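You operate a simulated robot arm through the tools that you are given. There is no shell and no other tool. Be economical: measure what you need, move in short steps, check, and stop when the job is done.

Carry out the task below with a simulated robot arm. There is one attempt and no reset: what you move stays moved.

Task
Top the washer tank up to the MAX mark from the blue tank.
Fine: cap right open, spout down, hold the push button; spill none; spout up and cap closed again.

It is judged by the outcome, as a careful person would: the job done as asked, and still so three seconds after it is handed in. It fails if anything else is knocked over, pushed out of place, dropped, spilled or broken. Lids that push on must go on centred and level and be pressed home; caps that screw on are set level and turned clockwise until they are tight.

Robot
A 7-joint arm with a two-finger parallel gripper, fixed in place. Base frame: the origin is at the foot of the arm, x ahead of it, y to its left, z up. Readings come in m, rad, newtons and seconds.
With the tool pointing down near the work surface it reaches from about 0.46 to 0.92 m from the base axis. Its first joint turns from -2.007 to 2.007 rad. Payload 3.91 kg.
Tool frame: the origin (TCP) lies between the finger pads and is the grasp point; the fingertips stand 0.03 m ahead of it; z points along the fingers, y is the line along which they close. The gripper opens to 0.11 m. The fingers are 0.02 m wide and 0.01 m thick; the gripper's body (0.048 by 0.112 m) begins 0.055 m behind the TCP.
Orientation is told as [roll, pitch, yaw] about the base's x, y, z axes, in that order, counted from this pose: with the fingers straight down and closing along the base's y, the tool's x points along the base's -x, its y along +y and its z along -z.

Tools
- The arm moves only by the tool drive_tool. Its argument "deltas" is a list of rows, each an object (a shift or turn left out is 0, a gripper value left out holds the last) with "translation": the shift along the base's x, y, z in m, a list of three; "dr": the turn, a rotation vector about the base's x, y, z in rad, a list of three; "fingers": the finger opening in m, from 0 to 0.11. In form: [{"translation": [tx, ty, tz], "dr": [rx, ry, rz], "fingers": fingers}, ...]. A call has 1 to 12 rows; each row shifts and turns the commanded pose from where the row before left it. Rows are played at 5 a second. More than 0.05 m and 0.15 rad between two rows, or a gripper value outside its range, and nothing of the call is played. Where a pose cannot be reached the arm comes as near as it can. A force on the tool above 90 N (or 10 N above the force at the start of the call, whichever is more), or a blocked arm, ends the call early, and 0.2 s more pass. The fingers move at their own pace (about 0.153 m/s each) and stop on an object; they squeeze with about 37 N. The grip force told is the motor's: it shows also when the fingers shut on nothing. Time passes only in rows, and 0.2 s behind the last, so rows that do not move let the fingers close. The reply holds the time, the measured pose of the TCP, the force on the tool along the base axes, the opening and the grip force, in the units named above and with some noise, with the torque about the TCP (base axes, N m) and any sound that the robot's microphone picked up.
- Cameras (640 x 400 px; columns grow to the right, rows downward): "scene" is fixed at [0.2171, 0.6487, 1.586]; the picture's right is [-0.57, -0.82, 0.00], its down [-0.57, 0.40, -0.71] and it looks along [0.59, -0.41, -0.70] (base axes); focal length 362 px, centre (320, 200). "wrist" rides on the gripper at [0.072, 0.017, -0.103] in the tool frame; the picture's right is [-0.23, 0.97, 0.00], its down [-0.76, -0.18, -0.62] and it looks along [-0.61, -0.14, 0.78] (tool axes); focal length 222 px, centre (320, 200). There is no depth. A picture from a camera that has moved, and an enlarged one, comes with that camera's place and axes in the base frame and with its lens. The place of the scene camera against the robot may be out by one fixed shift of up to 0.018 m in any direction.
- capture(camera): a new picture of that camera. It takes no simulated time.
- move_column(by): slides the trunk up (or, below 0, down) by that many m; the arm rides with it, the base frame stays. It gives what a move gives, with no picture.
- close_up(camera, box): a new picture of the part [left, top, right, bottom] of that camera's present view, enlarged. It takes no simulated time.
- hand_in(): hands the job in; it is judged then, once.

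Work in short steps. Places have to be worked out from the pictures, the camera data and where the tool is seen: move nearer, look again, correct. Check each grasp and each placing, and mend what went wrong. You have 120 turns and 76 pictures in all, those below and enlarged ones among them. Open the gripper and draw the arm clear of the work before you hand the job in, unless the task says otherwise; then end with one line.

The tools are called after "Call:" as a command line: name --argument value ..., lists and objects as JSON in quotes. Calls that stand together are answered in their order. drive_tool: Moves the arm, as the interface text tells. Its arguments: {"type":"object","properties":{"deltas":{"type":"array"}},"required":["deltas"]} The other tools are called the same way: move_column (by) slides the trunk up or down; capture (camera) takes a picture; close_up (camera, box) takes an enlarged picture of a part of a camera's view; hand_in () hands the job in.

At the start:

```text
time: 0.0
eef_pos: [0.5144, 0.2089, 1.1941]
tool_rot: [0.001, 0.0, -0.001]
wrist_force: [0.0, 0.7, 0.6]
wrist_torque: [-0.03, 0.02, -0.02]
finger_gap: 0.1098
grip_force: 0.1
trunk travel left (down, up): [-0.725, 0.265]
```

scene: 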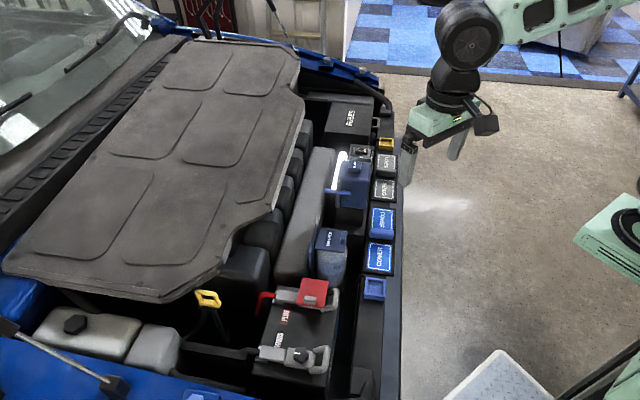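
wrist: 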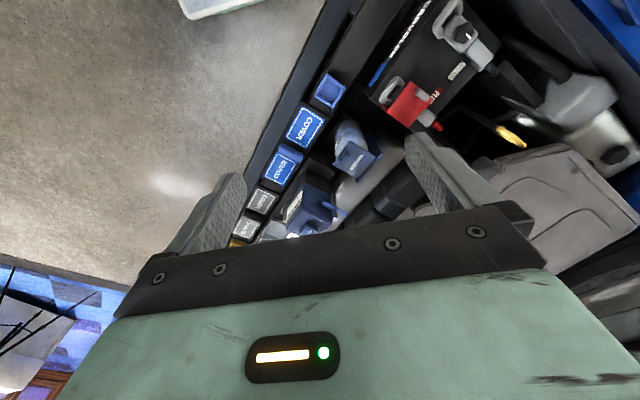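

The scene shows an engine bay with blue tanks and a row of buttons or covers on the front rail. I'll enlarge that area first.

Call:
close_up --camera "scene" --box '[300, 90, 420, 200]'

Call:
close_up --camera "scene" --box '[290, 190, 410, 310]'

Call:
close_up --camera "wrist" --box '[220, 50, 420, 250]'

```text
3.64 times, centred on (360, 145) of scene
camera zoom: at [0.2171, 0.6487, 1.586], right [-0.57, -0.82, 0.0], down [-0.57, 0.4, -0.71], along [0.59, -0.41, -0.7], focal length 1318 px, centre (174, 400)
```

zoom: 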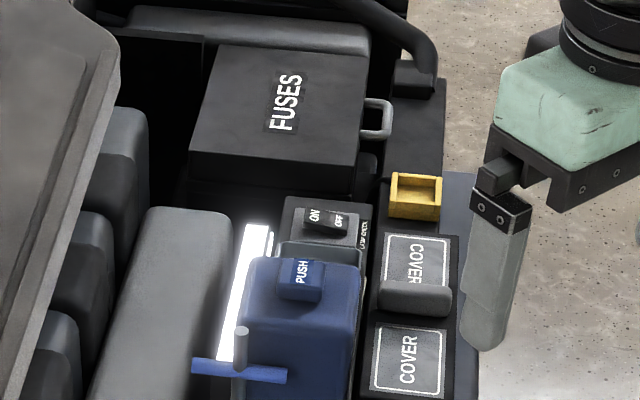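

```text
3.33 times, centred on (350, 250) of scene
camera zoom: at [0.2171, 0.6487, 1.586], right [-0.57, -0.82, 0.0], down [-0.57, 0.4, -0.71], along [0.59, -0.41, -0.7], focal length 1208 px, centre (220, 33)
```

zoom: 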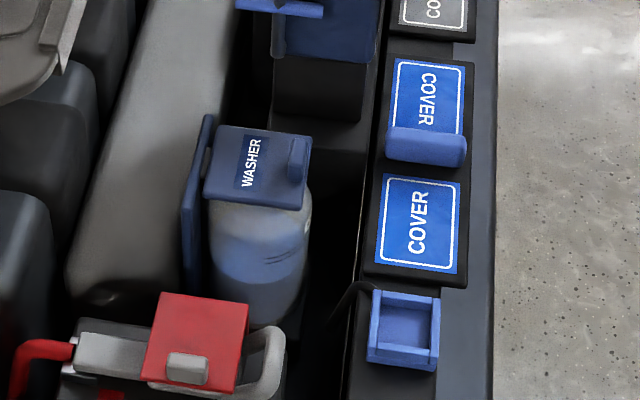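

```text
2.00 times, centred on (320, 150) of wrist
camera zoom: at [0.4417, 0.225, 1.2968], right [0.23, 0.97, 0.0], down [0.76, -0.18, 0.62], along [0.61, -0.14, -0.78], focal length 444 px, centre (320, 300)
```

zoom: 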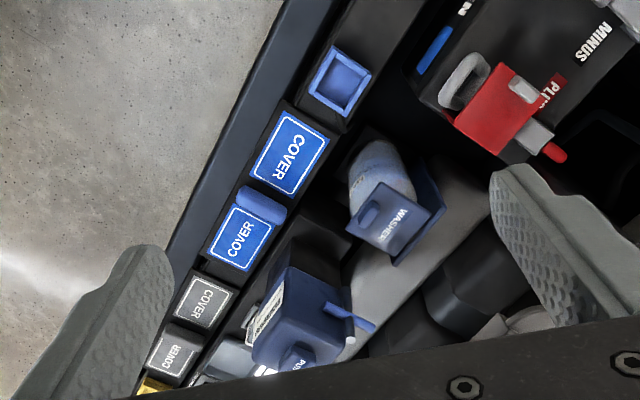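

Rough triangulation puts the washer cap near (0.72, 0.25, 0.80) and the blue tank's push button near (0.81, 0.11, 0.93). I'll enlarge both further before moving.

Call:
close_up --camera "scene" --box '[325, 140, 380, 215]'

Call:
close_up --camera "scene" --box '[305, 220, 360, 290]'

Call:
close_up --camera "wrist" --box '[280, 110, 400, 240]'

```text
5.33 times, centred on (352, 178) of scene
camera zoom: at [0.2171, 0.6487, 1.586], right [-0.57, -0.82, 0.0], down [-0.57, 0.4, -0.71], along [0.59, -0.41, -0.7], focal length 1933 px, centre (147, 320)
```

zoom: 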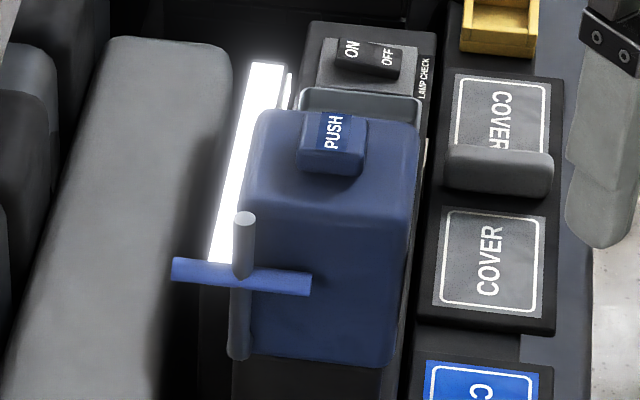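

```text
5.71 times, centred on (332, 255) of scene
camera zoom: at [0.2171, 0.6487, 1.586], right [-0.57, -0.82, 0.0], down [-0.57, 0.4, -0.71], along [0.59, -0.41, -0.7], focal length 2071 px, centre (249, -114)
```

zoom: 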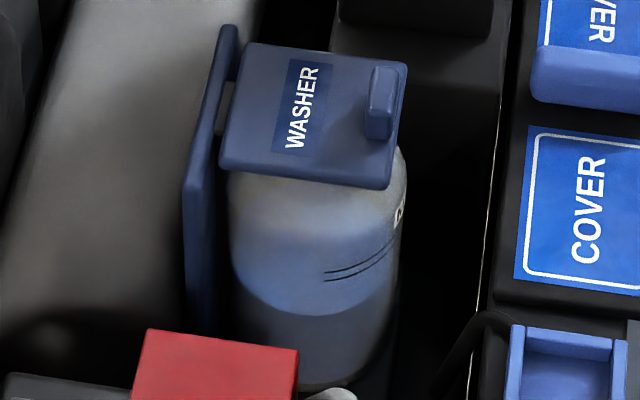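

```text
3.08 times, centred on (340, 175) of wrist
camera zoom: at [0.4417, 0.225, 1.2968], right [0.23, 0.97, 0.0], down [0.76, -0.18, 0.62], along [0.61, -0.14, -0.78], focal length 684 px, centre (258, 277)
```

zoom: 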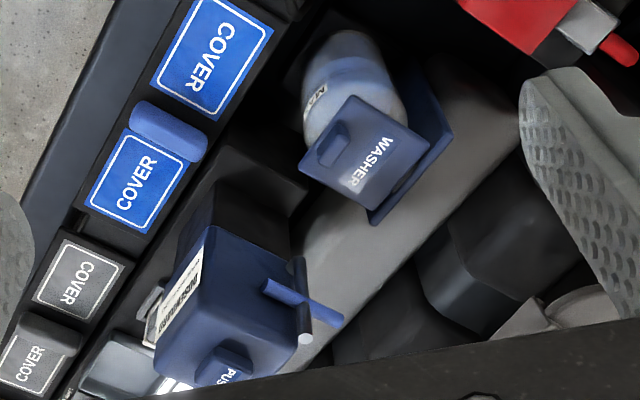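

The tank has a T-handled spout, currently up, on its washer-facing side. The washer cap is hinged on the engine side and has a tab on the near side. I'll move closer and above to get a better view.

Call:
drive_tool --deltas '[{"translation": [0.0, -0.02, -0.04]}, {"translation": [0.02, -0.02, -0.04]}, {"translation": [0.02, -0.01, -0.03]}, {"translation": [0.02, 0, 0]}]'

Call:
capture --camera "wrist"

```text
time: 1.0
eef_pos: [0.5744, 0.1589, 1.0825]
tool_rot: [0.001, 0.0, 0.003]
wrist_force: [-0.2, -0.5, 0.2]
wrist_torque: [0.01, -0.05, 0.0]
finger_gap: 0.11
grip_force: 0.1
trunk travel left (down, up): [-0.725, 0.265]
```

```text
67 pictures are left
camera wrist: at [0.5013, 0.1754, 1.1863], right [0.23, 0.97, 0.0], down [0.76, -0.18, 0.62], along [0.61, -0.14, -0.78], focal length 222 px, centre (320, 200)
```

wrist: 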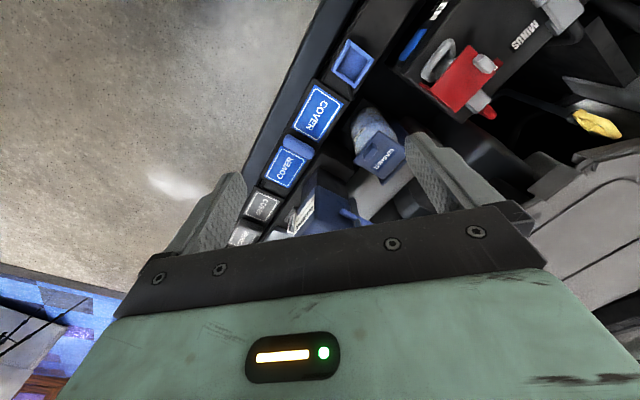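

The camera sees best almost straight beneath itself, so I'll move the tool further ahead and stay high.

Call:
drive_tool --deltas '[{"translation": [0.04, -0.0, 0.01]}, {"translation": [0.04, 0.0, 0.01]}, {"translation": [0.04, 0, 0.01]}, {"translation": [0.04, 0, 0.01]}]'

Call:
close_up --camera "wrist" --box '[200, 0, 460, 220]'

```text
time: 2.0
eef_pos: [0.7355, 0.1588, 1.1218]
tool_rot: [-0.002, 0.001, 0.002]
wrist_force: [-1.3, 0.1, 0.0]
wrist_torque: [0.0, 0.0, 0.03]
finger_gap: 0.1103
grip_force: 0.0
trunk travel left (down, up): [-0.725, 0.265]
```

```text
1.82 times, centred on (330, 110) of wrist
camera zoom: at [0.6625, 0.1753, 1.2255], right [0.23, 0.97, 0.0], down [0.76, -0.18, 0.62], along [0.61, -0.14, -0.78], focal length 404 px, centre (302, 364)
```

zoom: 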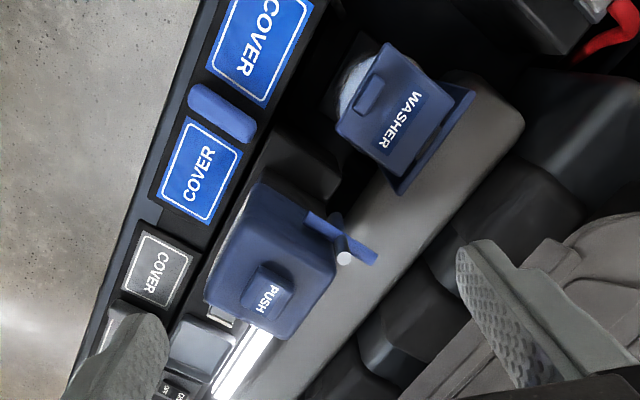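

The car sits at about 45° to the base, with the rail along (-0.7, 0.7). The spout tube stands at about (0.805, 0.179), spanning z 0.815 to 0.918, and its foot is 0.10 m from the washer centre. So it should swing down over the washer. Next I'll move down for a closer look at the cap.

Call:
drive_tool --deltas '[{"translation": [-0.03, 0.02, -0.04]}, {"translation": [-0.025, 0.02, -0.04]}, {"translation": [0, 0, -0.04]}]'

Call:
close_up --camera "wrist" --box '[290, 40, 450, 200]'

```text
refused: row 1 steps farther than a row can; nothing moved
```

```text
2.50 times, centred on (370, 120) of wrist
camera zoom: at [0.6625, 0.1753, 1.2255], right [0.23, 0.97, 0.0], down [0.76, -0.18, 0.62], along [0.61, -0.14, -0.78], focal length 555 px, centre (195, 400)
```

zoom: 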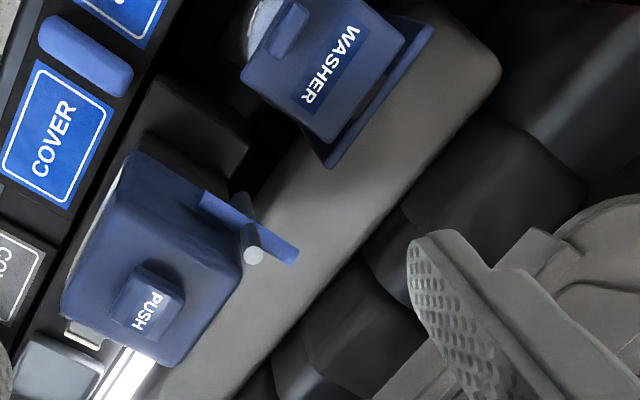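

The row was longer than one step allows, so I'll repeat the move in smaller steps.

Call:
drive_tool --deltas '[{"translation": [-0.02, 0.015, -0.03]}, {"translation": [-0.02, 0.015, -0.03]}, {"translation": [-0.015, 0.01, -0.03]}, {"translation": [0, 0, -0.03]}]'

Call:
close_up --camera "wrist" --box '[290, 40, 450, 200]'

```text
time: 3.0
eef_pos: [0.6793, 0.1989, 1.0046]
tool_rot: [0.0, -0.002, 0.0]
wrist_force: [-0.8, -0.5, 0.2]
wrist_torque: [-0.01, 0.0, 0.0]
finger_gap: 0.1099
grip_force: 0.1
trunk travel left (down, up): [-0.725, 0.265]
```

```text
2.50 times, centred on (370, 120) of wrist
camera zoom: at [0.6066, 0.215, 1.1068], right [0.23, 0.97, 0.0], down [0.76, -0.18, 0.62], along [0.61, -0.14, -0.78], focal length 555 px, centre (195, 400)
```

zoom: 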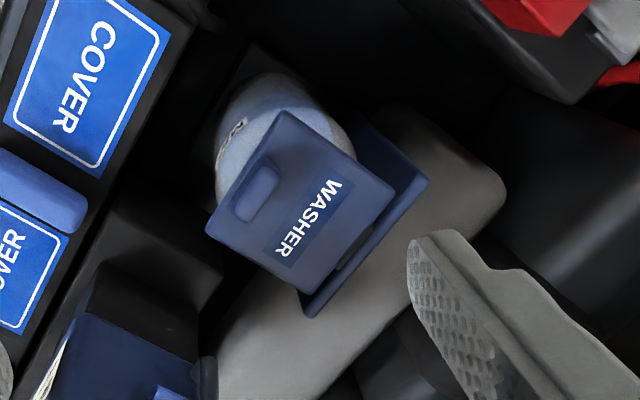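

The tab top comes out at about (0.712, 0.226, 0.80), with the cap centre at (0.732, 0.247). The hinge is on the engine side, at about (0.767, 0.281). I'll yaw the tool -45° so the fingers close across the tab, stay above it, and look again.

Call:
drive_tool --deltas '[{"translation": [0.006, 0.005, -0.01], "dr": [0, 0, -0.1309]}, {"translation": [0.006, 0.005, -0.01], "dr": [0, 0, -0.1309]}, {"translation": [0.006, 0.005, -0.01], "dr": [0, 0, -0.1309]}, {"translation": [0.006, 0.005, -0.01], "dr": [0, 0, -0.1309]}, {"translation": [0.005, 0.004, -0.02], "dr": [0, 0, -0.1309]}, {"translation": [0.003, 0.003, -0.02], "dr": [0, 0, -0.1309]}, {}]'

Call:
close_up --camera "wrist" --box '[190, 60, 450, 260]'

Call:
capture --camera "scene"

```text
time: 4.6
eef_pos: [0.7123, 0.2266, 0.9228]
tool_rot: [-0.001, 0.001, -0.786]
wrist_force: [0.8, 0.0, -0.7]
wrist_torque: [-0.01, -0.01, 0.0]
finger_gap: 0.1097
grip_force: 0.1
trunk travel left (down, up): [-0.725, 0.265]
```

```text
2.00 times, centred on (320, 160) of wrist
camera zoom: at [0.6731, 0.2897, 1.0262], right [0.85, 0.53, 0.0], down [0.41, -0.66, 0.62], along [0.33, -0.53, -0.78], focal length 444 px, centre (320, 280)
```

zoom: 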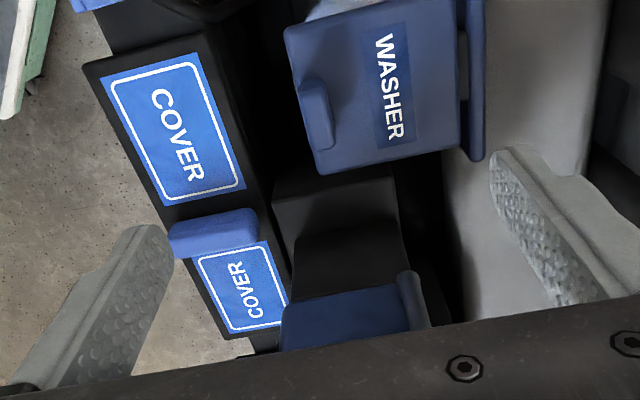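

```text
62 pictures are left
```

scene: 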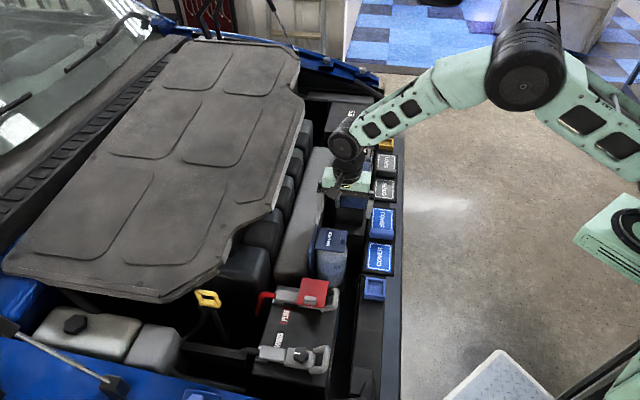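

The tab is confirmed at (0.711, 0.225). I'll narrow the fingers and descend astride it.

Call:
drive_tool --deltas '[{"translation": [-0.001, -0.002, -0.03], "fingers": 0.05}, {"translation": [0, 0, -0.03]}, {"translation": [0, 0, -0.028]}, {}]'

Call:
close_up --camera "wrist" --box '[220, 80, 420, 260]'

Call:
close_up --camera "scene" --box '[295, 200, 375, 280]'

```text
time: 5.6
eef_pos: [0.7116, 0.2253, 0.8356]
tool_rot: [0.001, 0.0, -0.785]
wrist_force: [-0.2, 0.3, -0.7]
wrist_torque: [0.0, 0.01, 0.0]
finger_gap: 0.05
grip_force: 0.0
trunk travel left (down, up): [-0.725, 0.265]
```

```text
2.22 times, centred on (320, 170) of wrist
camera zoom: at [0.672, 0.2871, 0.9386], right [0.85, 0.53, 0.0], down [0.41, -0.66, 0.62], along [0.33, -0.53, -0.78], focal length 494 px, centre (320, 267)
```

zoom: 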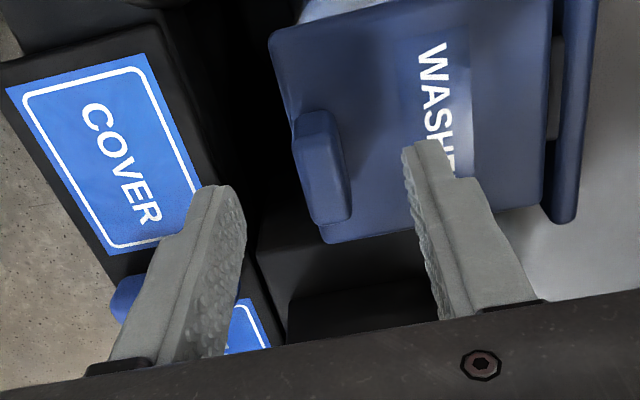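

```text
5.00 times, centred on (335, 240) of scene
camera zoom: at [0.2171, 0.6487, 1.586], right [-0.57, -0.82, 0.0], down [-0.57, 0.4, -0.71], along [0.59, -0.41, -0.7], focal length 1812 px, centre (245, 0)
```

zoom: 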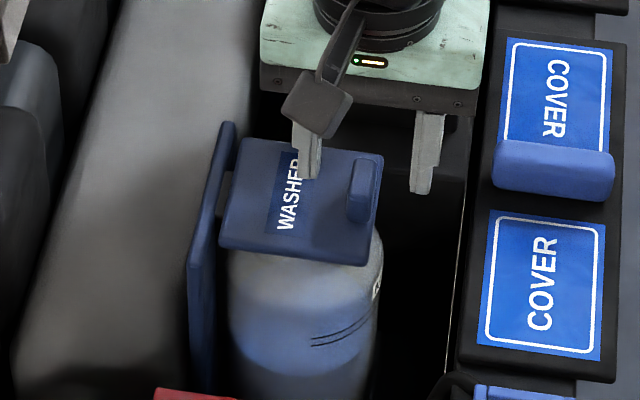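

The tips straddle the tab at about its top height. I'll lower 15 mm and close.

Call:
drive_tool --deltas '[{"translation": [0, 0, -0.008]}, {"translation": [0, 0, -0.007]}, {}]'

Call:
close_up --camera "wrist" --box '[220, 80, 420, 260]'

```text
time: 6.4
eef_pos: [0.7108, 0.2243, 0.8204]
tool_rot: [0.0, 0.0, -0.787]
wrist_force: [1.1, -0.6, 1.0]
wrist_torque: [0.0, 0.0, -0.02]
finger_gap: 0.05
grip_force: 0.0
trunk travel left (down, up): [-0.725, 0.265]
```

```text
2.22 times, centred on (320, 170) of wrist
camera zoom: at [0.6712, 0.2869, 0.9238], right [0.85, 0.53, 0.0], down [0.41, -0.66, 0.62], along [0.33, -0.53, -0.78], focal length 494 px, centre (320, 267)
```

zoom: 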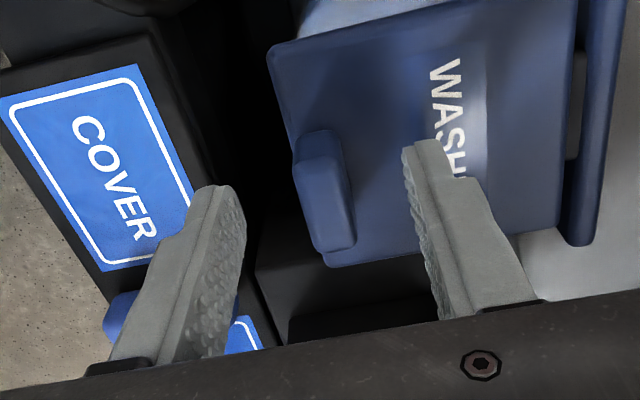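

No contact yet. I'll go 5 mm lower and close on the tab.

Call:
drive_tool --deltas '[{"translation": [0, 0, -0.005]}, {}, {"fingers": 0.0}, {}, {}]'

Call:
close_up --camera "wrist" --box '[220, 80, 420, 260]'

```text
time: 7.6
eef_pos: [0.7125, 0.2249, 0.8156]
tool_rot: [0.005, 0.001, -0.785]
wrist_force: [17.6, 14.8, -6.2]
wrist_torque: [0.1, -0.41, -0.05]
finger_gap: 0.0134
grip_force: 44.8
trunk travel left (down, up): [-0.725, 0.265]
```

```text
2.22 times, centred on (320, 170) of wrist
camera zoom: at [0.672, 0.2878, 0.9191], right [0.85, 0.53, 0.0], down [0.41, -0.67, 0.62], along [0.33, -0.53, -0.78], focal length 494 px, centre (320, 267)
```

zoom: 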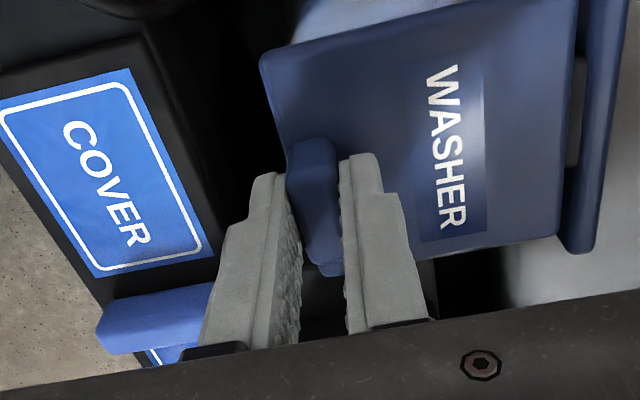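

The tab is gripped, with a 13 mm gap and a 45 N grip. I'll lift along the hinge arc, turning about the rail direction with the cap.

Call:
drive_tool --deltas '[{"translation": [0.0028, 0.0028, 0.0077], "dr": [-0.0707, 0.0707, 0]}, {"translation": [0.0033, 0.0033, 0.0073], "dr": [-0.0707, 0.0707, 0]}, {"translation": [0.0038, 0.0038, 0.0067], "dr": [-0.0707, 0.0707, 0]}, {}]'

Call:
close_up --camera "scene" --box '[295, 200, 375, 280]'

```text
time: 8.6
eef_pos: [0.7218, 0.2355, 0.8361]
tool_rot: [-0.294, -0.003, -0.785]
wrist_force: [20.0, 15.2, -3.5]
wrist_torque: [1.0, -0.66, -0.1]
finger_gap: 0.0137
grip_force: 44.9
trunk travel left (down, up): [-0.725, 0.265]
```

```text
5.00 times, centred on (335, 240) of scene
camera zoom: at [0.2171, 0.6487, 1.586], right [-0.57, -0.82, 0.0], down [-0.57, 0.4, -0.71], along [0.59, -0.41, -0.7], focal length 1812 px, centre (245, 0)
```

zoom: 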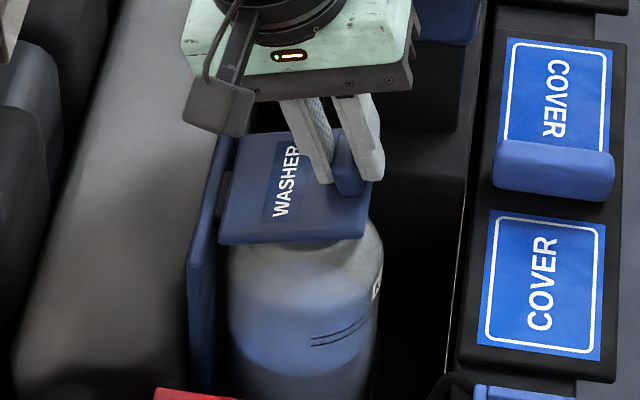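

The cap is opening with the tool. The remaining +n force suggests the path should lie a little further toward the hinge, so I'll correct for that and continue to about 0.8 rad.

Call:
drive_tool --deltas '[{"translation": [0.006, 0.006, 0.0063], "dr": [-0.0707, 0.0707, 0]}, {"translation": [0.0048, 0.0048, 0.0055], "dr": [-0.0707, 0.0707, 0]}, {"translation": [0.005, 0.005, 0.0048], "dr": [-0.0707, 0.0707, 0]}, {}]'

```text
time: 9.3
eef_pos: [0.7291, 0.2429, 0.8463]
tool_rot: [-0.469, -0.007, -0.781]
wrist_force: [41.9, 29.7, -30.1]
wrist_torque: [1.23, -1.19, -0.01]
finger_gap: 0.0134
grip_force: 44.7
out of reach, approached as far as the arm can: row 2, 3
trunk travel left (down, up): [-0.725, 0.265]
stopped in row 3: the force on the tool passed its limit at 98 N (the readings are from after the stop); the commanded pose is now the measured one
```

The arm can't tilt any further here, and the cap is about 26° open. I'll release the tab and see whether the cap stays up.

Call:
drive_tool --deltas '[{"fingers": 0.05}, {}, {}]'

Call:
close_up --camera "scene" --box '[295, 200, 375, 280]'

Call:
capture --camera "wrist"

```text
time: 10.1
eef_pos: [0.724, 0.239, 0.849]
tool_rot: [-0.482, -0.005, -0.781]
wrist_force: [-0.2, 0.2, 0.2]
wrist_torque: [-0.02, -0.01, -0.01]
finger_gap: 0.0503
grip_force: 0.1
trunk travel left (down, up): [-0.725, 0.265]
```

```text
5.00 times, centred on (335, 240) of scene
camera zoom: at [0.2171, 0.6487, 1.586], right [-0.57, -0.82, 0.0], down [-0.57, 0.4, -0.71], along [0.59, -0.41, -0.7], focal length 1812 px, centre (245, 0)
```

zoom: 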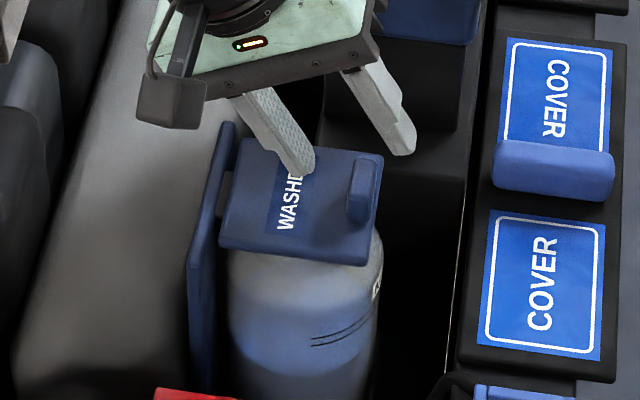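

```text
55 pictures are left
camera wrist: at [0.7163, 0.3344, 0.933], right [0.77, 0.45, -0.45], down [0.63, -0.44, 0.64], along [0.09, -0.78, -0.62], focal length 222 px, centre (320, 200)
```

wrist: 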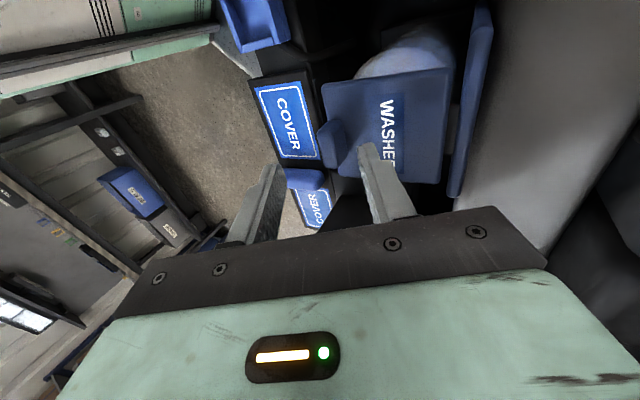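

The cap fell closed, so the hinge is free and has to be opened in one motion. A better grip closes along the rail direction on the tab's two ends, so the tab can pivot in the pads as the cap swings. I'll lift, straighten, and yaw by +90°.

Call:
drive_tool --deltas '[{"translation": [0, 0, 0.04]}, {"translation": [0, 0, 0.03], "dr": [0.085, -0.085, 0]}, {"translation": [0, 0, 0.02], "dr": [0.085, -0.085, 0]}, {"dr": [0.085, -0.085, 0]}, {"dr": [0.085, -0.085, 0]}, {}]'

Call:
drive_tool --deltas '[{"dr": [0, 0, 0.131]}, {"dr": [0, 0, 0.131]}, {"dr": [0, 0, 0.131]}, {"dr": [0, 0, 0.131]}, {"dr": [0, 0, 0.131]}, {"dr": [0, 0, 0.131]}, {"dr": [0, 0, 0.131]}, {"dr": [0, 0, 0.131]}, {"dr": [0, 0, 0.131]}, {"dr": [0, 0, 0.131]}, {"dr": [0, 0, 0.131]}, {"dr": [0, 0, 0.131]}]'

```text
time: 11.5
eef_pos: [0.7241, 0.2377, 0.9402]
tool_rot: [-0.001, -0.007, -0.787]
wrist_force: [0.0, -0.4, 0.2]
wrist_torque: [0.06, 0.0, 0.02]
finger_gap: 0.0501
grip_force: 0.0
trunk travel left (down, up): [-0.725, 0.265]
```

```text
time: 14.1
eef_pos: [0.7248, 0.2395, 0.9404]
tool_rot: [-0.003, -0.006, 0.788]
wrist_force: [0.1, -0.7, -0.4]
wrist_torque: [0.05, 0.01, 0.0]
finger_gap: 0.0501
grip_force: 0.0
trunk travel left (down, up): [-0.725, 0.265]
```

The yaw is done. I'll move over the tab, lower partway, and look.

Call:
drive_tool --deltas '[{"translation": [-0.0125, -0.0135, -0.03], "fingers": 0.06, "dr": [0.003, 0.005, 0]}, {"translation": [0, 0, -0.03]}, {"translation": [0, 0, -0.025]}, {}]'

Call:
close_up --camera "wrist" --box '[220, 60, 420, 260]'

Call:
close_up --camera "scene" --box '[295, 200, 375, 280]'

```text
time: 15.1
eef_pos: [0.7101, 0.2236, 0.8565]
tool_rot: [0.003, -0.006, 0.786]
wrist_force: [-1.1, 0.1, -0.5]
wrist_torque: [0.02, 0.02, 0.0]
finger_gap: 0.0601
grip_force: 0.0
trunk travel left (down, up): [-0.725, 0.265]
```

```text
2.00 times, centred on (320, 160) of wrist
camera zoom: at [0.6473, 0.1827, 0.9587], right [-0.53, 0.85, 0.0], down [0.66, 0.41, 0.63], along [0.53, 0.33, -0.78], focal length 444 px, centre (320, 280)
```

zoom: 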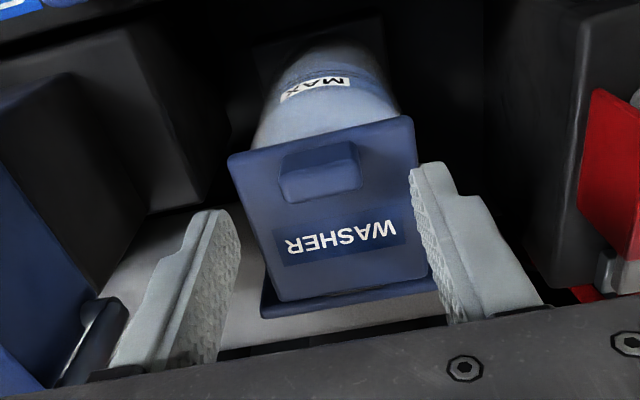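

```text
5.00 times, centred on (335, 240) of scene
camera zoom: at [0.2171, 0.6487, 1.586], right [-0.57, -0.82, 0.0], down [-0.57, 0.4, -0.71], along [0.59, -0.41, -0.7], focal length 1812 px, centre (245, 0)
```

zoom: 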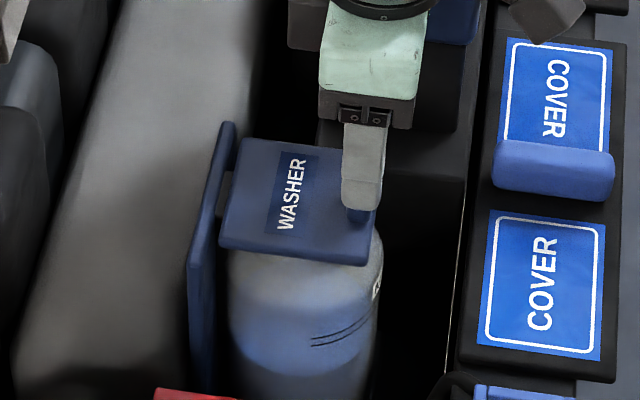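

The tab sits between the fingertips. I'll descend and close along its length.

Call:
drive_tool --deltas '[{"translation": [0.002, 0.002, -0.02]}, {"translation": [0, 0, -0.019]}, {}, {"fingers": 0.0}, {}, {}]'

Call:
close_up --camera "wrist" --box '[220, 60, 420, 260]'

```text
time: 16.5
eef_pos: [0.7132, 0.2255, 0.8161]
tool_rot: [0.002, -0.006, 0.787]
wrist_force: [5.6, -1.1, -3.4]
wrist_torque: [-0.26, -0.13, -0.01]
finger_gap: 0.0317
grip_force: 45.4
trunk travel left (down, up): [-0.725, 0.265]
```

```text
2.00 times, centred on (320, 160) of wrist
camera zoom: at [0.6495, 0.1849, 0.9193], right [-0.53, 0.85, 0.0], down [0.66, 0.41, 0.63], along [0.53, 0.33, -0.78], focal length 444 px, centre (320, 280)
```

zoom: 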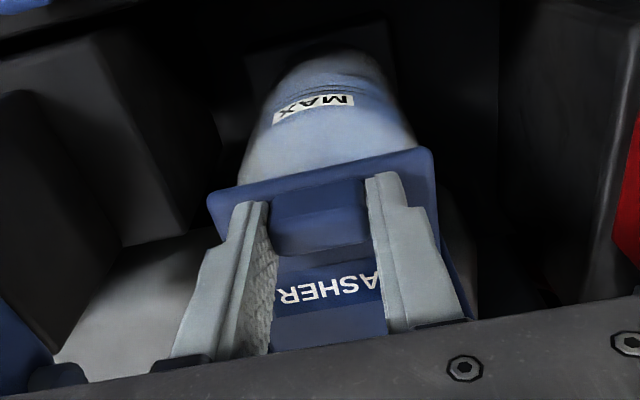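

The tab's ends are gripped, with a 32 mm gap. I'll lift along the arc without turning the tool.

Call:
drive_tool --deltas '[{"translation": [0.0019, 0.0019, 0.0117]}, {"translation": [0.0031, 0.0031, 0.0111]}, {"translation": [0.0042, 0.0042, 0.0104]}, {"translation": [0.0053, 0.0053, 0.0093]}]'

Call:
close_up --camera "wrist" --box '[220, 60, 420, 260]'

```text
time: 17.5
eef_pos: [0.7278, 0.241, 0.859]
tool_rot: [0.004, -0.002, 0.787]
wrist_force: [-2.9, -16.0, -9.4]
wrist_torque: [-1.23, 0.88, -0.1]
finger_gap: 0.0316
grip_force: 45.7
trunk travel left (down, up): [-0.725, 0.265]
```

```text
2.00 times, centred on (320, 160) of wrist
camera zoom: at [0.6644, 0.1998, 0.9612], right [-0.53, 0.85, 0.0], down [0.66, 0.41, 0.62], along [0.53, 0.33, -0.78], focal length 444 px, centre (320, 280)
```

zoom: 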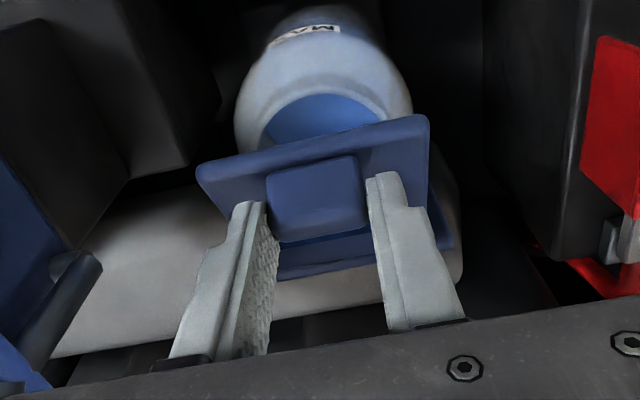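

The cap is pivoting properly in the grip and the opening is visible. I'll continue along the arc.

Call:
drive_tool --deltas '[{"translation": [0.0062, 0.0062, 0.0081]}, {"translation": [0.007, 0.007, 0.0067]}, {"translation": [0.0076, 0.0076, 0.0052]}, {"translation": [0.0081, 0.0081, 0.0035]}]'

Call:
close_up --camera "wrist" --box '[220, 60, 420, 260]'

```text
time: 18.5
eef_pos: [0.7573, 0.2692, 0.8817]
tool_rot: [0.002, -0.005, 0.787]
wrist_force: [-4.5, -18.2, -2.0]
wrist_torque: [-1.31, 0.95, 0.01]
finger_gap: 0.0313
grip_force: 45.3
trunk travel left (down, up): [-0.725, 0.265]
```

```text
2.00 times, centred on (320, 160) of wrist
camera zoom: at [0.6939, 0.2292, 0.985], right [-0.53, 0.85, 0.0], down [0.66, 0.41, 0.63], along [0.53, 0.33, -0.78], focal length 444 px, centre (320, 280)
```

zoom: 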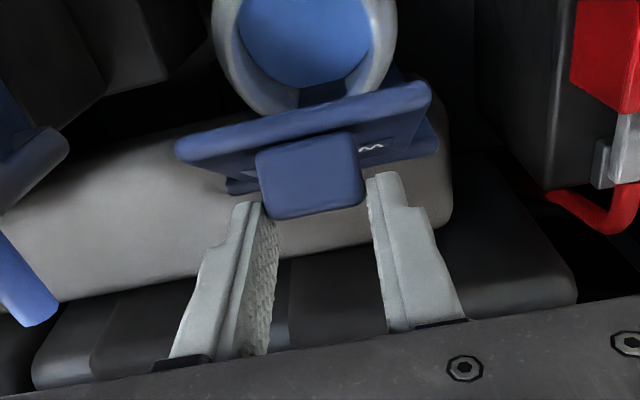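

About 70° open now. I'll carry on past vertical.

Call:
drive_tool --deltas '[{"translation": [0.0083, 0.0083, 0.0017]}, {"translation": [0.0085, 0.0085, 0]}, {"translation": [0.0084, 0.0084, -0.0018]}]'

Call:
close_up --camera "wrist" --box '[220, 60, 420, 260]'

Call:
close_up --camera "scene" --box '[295, 200, 375, 280]'

```text
time: 19.3
eef_pos: [0.7842, 0.2953, 0.8845]
tool_rot: [0.002, -0.008, 0.787]
wrist_force: [-0.6, -16.0, 7.8]
wrist_torque: [-1.22, 0.75, 0.0]
finger_gap: 0.0313
grip_force: 45.7
trunk travel left (down, up): [-0.725, 0.265]
```

```text
2.00 times, centred on (320, 160) of wrist
camera zoom: at [0.7193, 0.2546, 0.9859], right [-0.53, 0.85, 0.0], down [0.66, 0.41, 0.63], along [0.53, 0.34, -0.78], focal length 444 px, centre (320, 280)
```

zoom: 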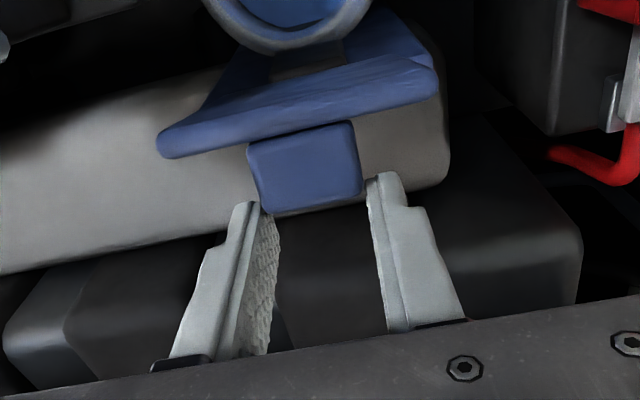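

```text
5.00 times, centred on (335, 240) of scene
camera zoom: at [0.2171, 0.6487, 1.586], right [-0.57, -0.82, 0.0], down [-0.57, 0.4, -0.71], along [0.59, -0.41, -0.7], focal length 1812 px, centre (245, 0)
```

zoom: 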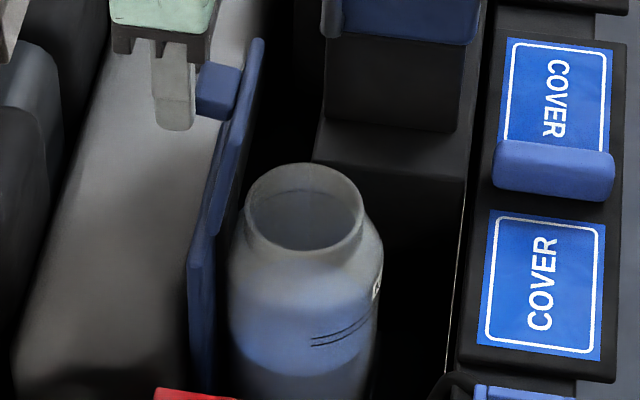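

The cap is about vertical and still held. I'll take it further until it meets its stop.

Call:
drive_tool --deltas '[{"translation": [0.008, 0.008, -0.0036]}, {"translation": [0.0076, 0.0076, -0.005]}, {"translation": [0.007, 0.007, -0.006]}]'

Call:
close_up --camera "scene" --box '[295, 200, 375, 280]'

```text
time: 20.1
eef_pos: [0.7987, 0.3115, 0.8748]
tool_rot: [0.003, -0.009, 0.789]
wrist_force: [8.3, -6.9, 16.6]
wrist_torque: [-0.51, 0.31, 0.06]
finger_gap: 0.0312
grip_force: 45.2
out of reach, approached as far as the arm can: row 3
trunk travel left (down, up): [-0.725, 0.265]
```

```text
5.00 times, centred on (335, 240) of scene
camera zoom: at [0.2171, 0.6487, 1.586], right [-0.57, -0.82, 0.0], down [-0.57, 0.4, -0.71], along [0.59, -0.41, -0.7], focal length 1812 px, centre (245, 0)
```

zoom: 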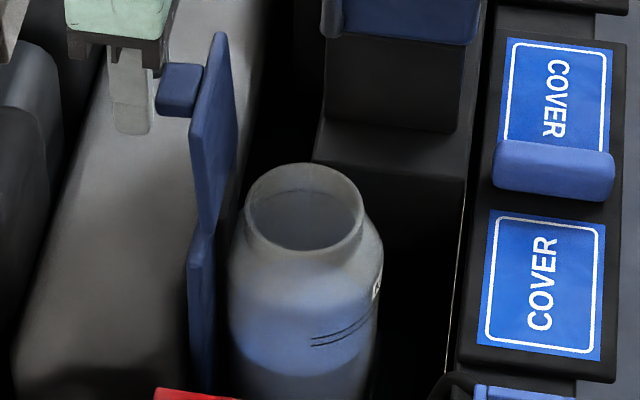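

The cap is at about 110–115°, and an upward force suggests it's meeting a stop. I'll release and check that it stays.

Call:
drive_tool --deltas '[{"fingers": 0.06}, {}, {"translation": [0, 0, 0.03]}, {"translation": [-0.01, -0.01, 0.04]}, {"translation": [-0.02, -0.02, 0.03]}, {}]'

Call:
close_up --camera "scene" --box '[295, 200, 375, 280]'

```text
time: 21.5
eef_pos: [0.7666, 0.2785, 0.9718]
tool_rot: [0.003, -0.005, 0.787]
wrist_force: [-0.2, -0.2, 0.4]
wrist_torque: [0.04, 0.02, -0.01]
finger_gap: 0.0599
grip_force: 0.1
trunk travel left (down, up): [-0.725, 0.265]
```

```text
5.00 times, centred on (335, 240) of scene
camera zoom: at [0.2171, 0.6487, 1.586], right [-0.57, -0.82, 0.0], down [-0.57, 0.4, -0.71], along [0.59, -0.41, -0.7], focal length 1812 px, centre (245, 0)
```

zoom: 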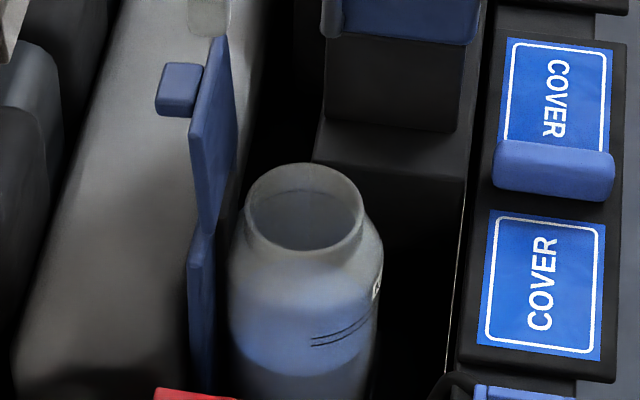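

The cap rests open on its stop plate. I'll move above the spout to inspect it.

Call:
drive_tool --deltas '[{"translation": [0, -0.03, 0.025]}, {"translation": [0.01, -0.035, 0.02]}, {"translation": [0.01, -0.035, 0.01]}, {}]'

Call:
close_up --camera "wrist" --box '[200, 40, 460, 260]'

```text
time: 22.5
eef_pos: [0.7884, 0.1815, 1.0287]
tool_rot: [0.004, -0.005, 0.787]
wrist_force: [0.7, -0.7, 0.1]
wrist_torque: [-0.01, -0.01, -0.02]
finger_gap: 0.0599
grip_force: 0.0
trunk travel left (down, up): [-0.725, 0.265]
```

```text
1.82 times, centred on (330, 150) of wrist
camera zoom: at [0.7256, 0.1416, 1.1319], right [-0.53, 0.85, 0.0], down [0.66, 0.41, 0.63], along [0.53, 0.33, -0.78], focal length 404 px, centre (302, 291)
```

zoom: 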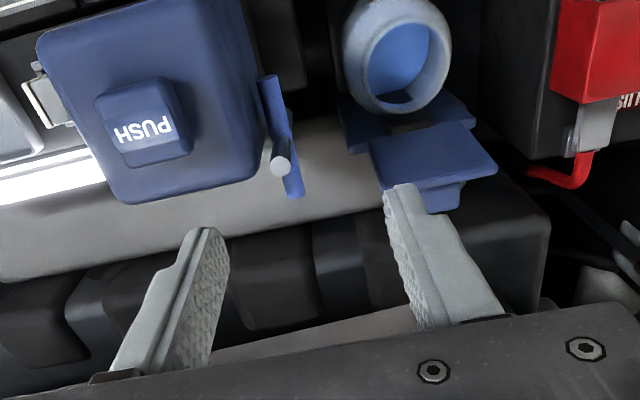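

The bar's free end sticks out past the tank at about (0.829, 0.202). I'll bring the slightly open fingers over it, one on each side in the rail direction.

Call:
drive_tool --deltas '[{"translation": [0.0163, 0.0067, -0.02], "fingers": 0.035}, {"translation": [0.0163, 0.0068, -0.02]}, {"translation": [0, 0, -0.03]}, {}]'

Call:
close_up --camera "wrist" --box '[220, 60, 420, 260]'

Call:
close_up --camera "scene" --box '[300, 140, 380, 220]'

```text
time: 23.5
eef_pos: [0.8206, 0.1933, 0.9581]
tool_rot: [0.004, -0.003, 0.789]
wrist_force: [-0.6, -0.7, 0.6]
wrist_torque: [-0.01, 0.01, 0.0]
finger_gap: 0.035
grip_force: 0.1
trunk travel left (down, up): [-0.725, 0.265]
```

```text
2.00 times, centred on (320, 160) of wrist
camera zoom: at [0.7567, 0.1538, 1.0605], right [-0.53, 0.85, 0.0], down [0.66, 0.41, 0.63], along [0.53, 0.33, -0.78], focal length 444 px, centre (320, 280)
```

zoom: 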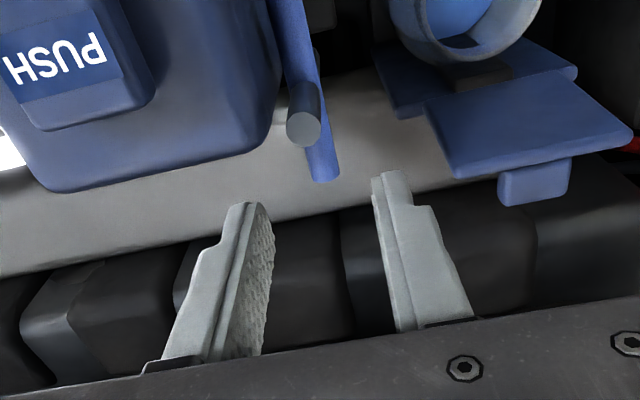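

```text
5.00 times, centred on (340, 180) of scene
camera zoom: at [0.2171, 0.6487, 1.586], right [-0.57, -0.82, 0.0], down [-0.57, 0.4, -0.71], along [0.59, -0.41, -0.7], focal length 1812 px, centre (220, 300)
```

zoom: 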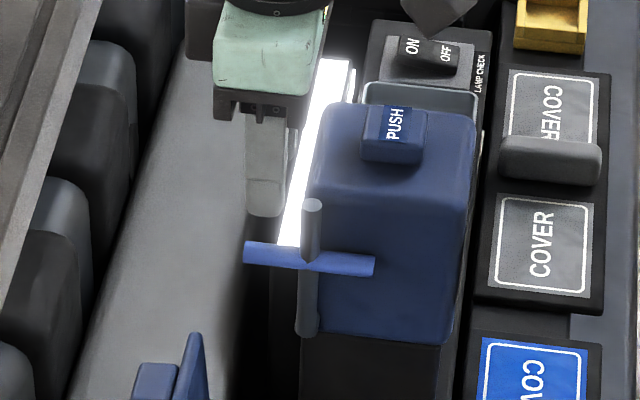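

The bar lies midway between the fingertips. I'll lower so the tips pass just below it.

Call:
drive_tool --deltas '[{"translation": [0, 0, -0.02]}, {"translation": [0, 0, -0.02]}, {"translation": [0, 0, -0.02]}, {}]'

Call:
close_up --camera "wrist" --box '[220, 60, 420, 260]'

Call:
close_up --camera "scene" --box '[300, 140, 380, 220]'

```text
time: 24.5
eef_pos: [0.8221, 0.194, 0.8986]
tool_rot: [0.003, -0.005, 0.789]
wrist_force: [0.4, -0.6, -0.2]
wrist_torque: [-0.01, -0.01, 0.01]
finger_gap: 0.0352
grip_force: 0.0
trunk travel left (down, up): [-0.725, 0.265]
```

```text
2.00 times, centred on (320, 160) of wrist
camera zoom: at [0.7573, 0.1544, 1.0007], right [-0.53, 0.85, 0.0], down [0.66, 0.41, 0.63], along [0.53, 0.33, -0.78], focal length 444 px, centre (320, 280)
```

zoom: 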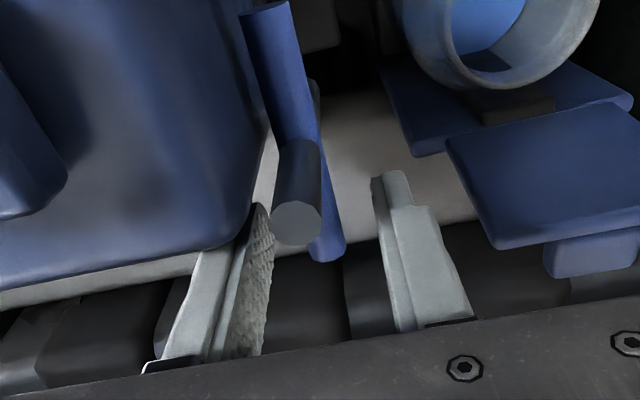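

```text
5.00 times, centred on (340, 180) of scene
camera zoom: at [0.2171, 0.6487, 1.586], right [-0.57, -0.82, 0.0], down [-0.57, 0.4, -0.71], along [0.59, -0.41, -0.7], focal length 1812 px, centre (220, 300)
```

zoom: 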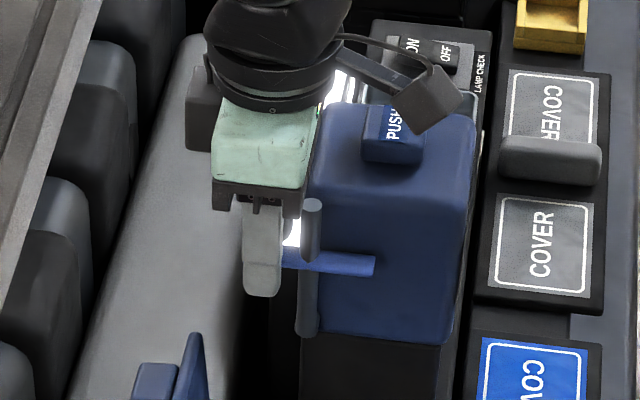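

The fingers cage the bar's free end. I'll now drag it toward the washer along its arc.

Call:
drive_tool --deltas '[{"translation": [-0.0085, 0.0085, 0]}, {"translation": [-0.0115, 0.0115, -0.0021]}, {"translation": [-0.0108, 0.0108, -0.006]}, {}]'

Call:
close_up --camera "wrist" --box '[220, 60, 420, 260]'

Call:
close_up --camera "scene" --box '[300, 150, 380, 230]'

```text
time: 25.5
eef_pos: [0.7906, 0.2263, 0.8894]
tool_rot: [0.005, -0.005, 0.789]
wrist_force: [0.7, -0.3, -0.3]
wrist_torque: [0.02, 0.0, 0.01]
finger_gap: 0.0351
grip_force: 0.1
trunk travel left (down, up): [-0.725, 0.265]
```

```text
2.00 times, centred on (320, 160) of wrist
camera zoom: at [0.7269, 0.1851, 0.9925], right [-0.53, 0.85, 0.0], down [0.66, 0.41, 0.63], along [0.53, 0.33, -0.78], focal length 444 px, centre (320, 280)
```

zoom: 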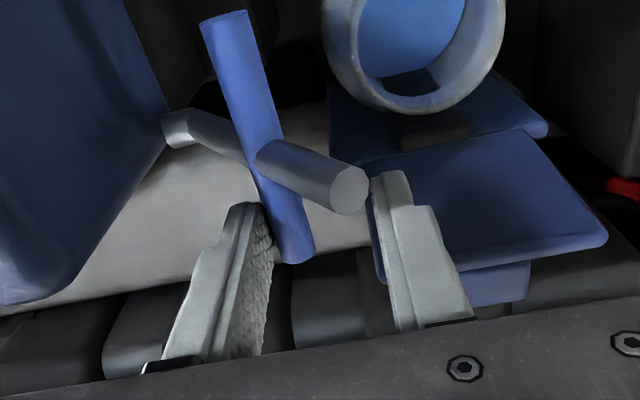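

```text
5.00 times, centred on (340, 190) of scene
camera zoom: at [0.2171, 0.6487, 1.586], right [-0.57, -0.82, 0.0], down [-0.57, 0.4, -0.71], along [0.59, -0.41, -0.7], focal length 1812 px, centre (220, 250)
```

zoom: 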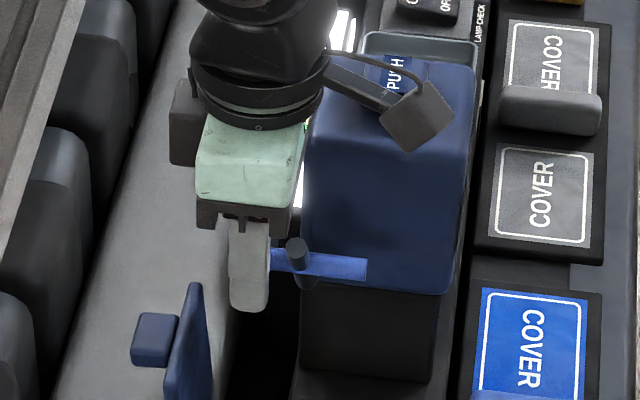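

The spout is tilting down smoothly. I'll continue along the arc.

Call:
drive_tool --deltas '[{"translation": [-0.0095, 0.0095, -0.0096]}, {"translation": [-0.0074, 0.0074, -0.0126]}, {}]'

Call:
close_up --camera "wrist" --box '[220, 60, 420, 260]'

Call:
close_up --camera "scene" --box '[300, 160, 380, 240]'

```text
time: 26.3
eef_pos: [0.7727, 0.2445, 0.8667]
tool_rot: [0.004, -0.004, 0.787]
wrist_force: [0.6, 0.3, 0.2]
wrist_torque: [0.0, 0.02, -0.01]
finger_gap: 0.0351
grip_force: 0.1
trunk travel left (down, up): [-0.725, 0.265]
```

```text
2.00 times, centred on (320, 160) of wrist
camera zoom: at [0.7094, 0.2034, 0.9703], right [-0.53, 0.85, 0.01], down [0.66, 0.41, 0.63], along [0.53, 0.34, -0.78], focal length 444 px, centre (320, 280)
```

zoom: 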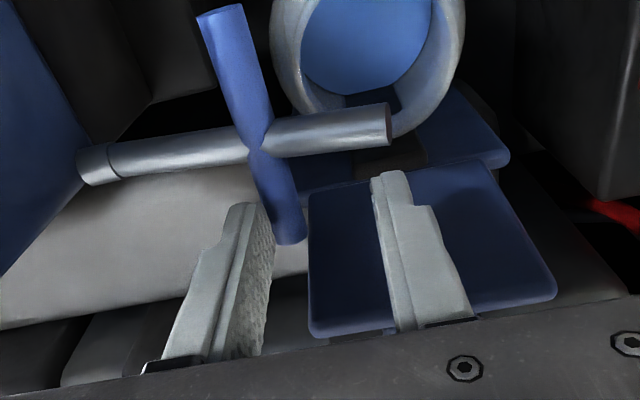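

```text
5.00 times, centred on (340, 200) of scene
camera zoom: at [0.2171, 0.6487, 1.586], right [-0.57, -0.82, 0.0], down [-0.57, 0.4, -0.71], along [0.59, -0.41, -0.7], focal length 1812 px, centre (220, 200)
```

zoom: 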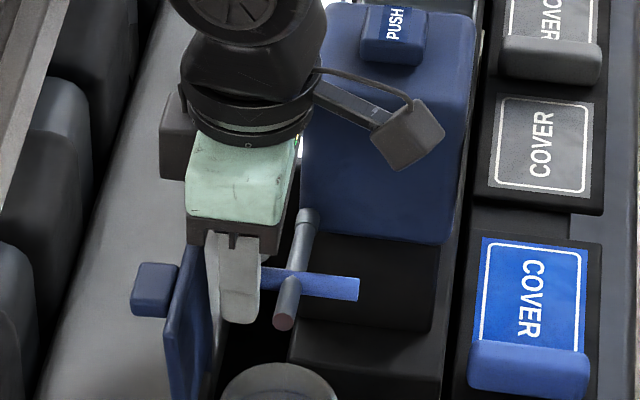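

The spout is most of the way down and the tip is heading for the opening. Two more steps.

Call:
drive_tool --deltas '[{"translation": [-0.005, 0.005, -0.0145]}, {"translation": [-0.0023, 0.0023, -0.012]}, {}]'

Call:
close_up --camera "wrist" --box '[220, 60, 420, 260]'

Call:
close_up --camera "scene" --box '[300, 180, 380, 260]'

```text
time: 27.1
eef_pos: [0.7683, 0.2499, 0.8514]
tool_rot: [-0.005, -0.02, 0.785]
wrist_force: [-10.5, -20.7, 76.2]
wrist_torque: [-1.93, -0.39, -0.29]
finger_gap: 0.0382
grip_force: 3.1
trunk travel left (down, up): [-0.725, 0.265]
```

```text
2.00 times, centred on (320, 160) of wrist
camera zoom: at [0.7031, 0.2088, 0.9542], right [-0.53, 0.85, 0.0], down [0.65, 0.41, 0.64], along [0.54, 0.34, -0.77], focal length 444 px, centre (320, 280)
```

zoom: 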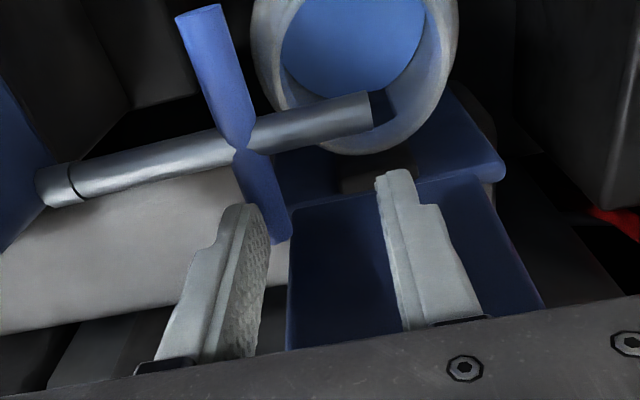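

```text
5.00 times, centred on (340, 220) of scene
camera zoom: at [0.2171, 0.6487, 1.586], right [-0.57, -0.82, 0.0], down [-0.57, 0.4, -0.71], along [0.59, -0.41, -0.7], focal length 1812 px, centre (220, 100)
```

zoom: 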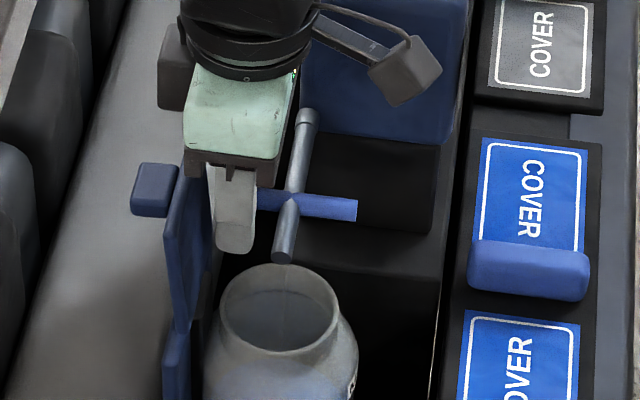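

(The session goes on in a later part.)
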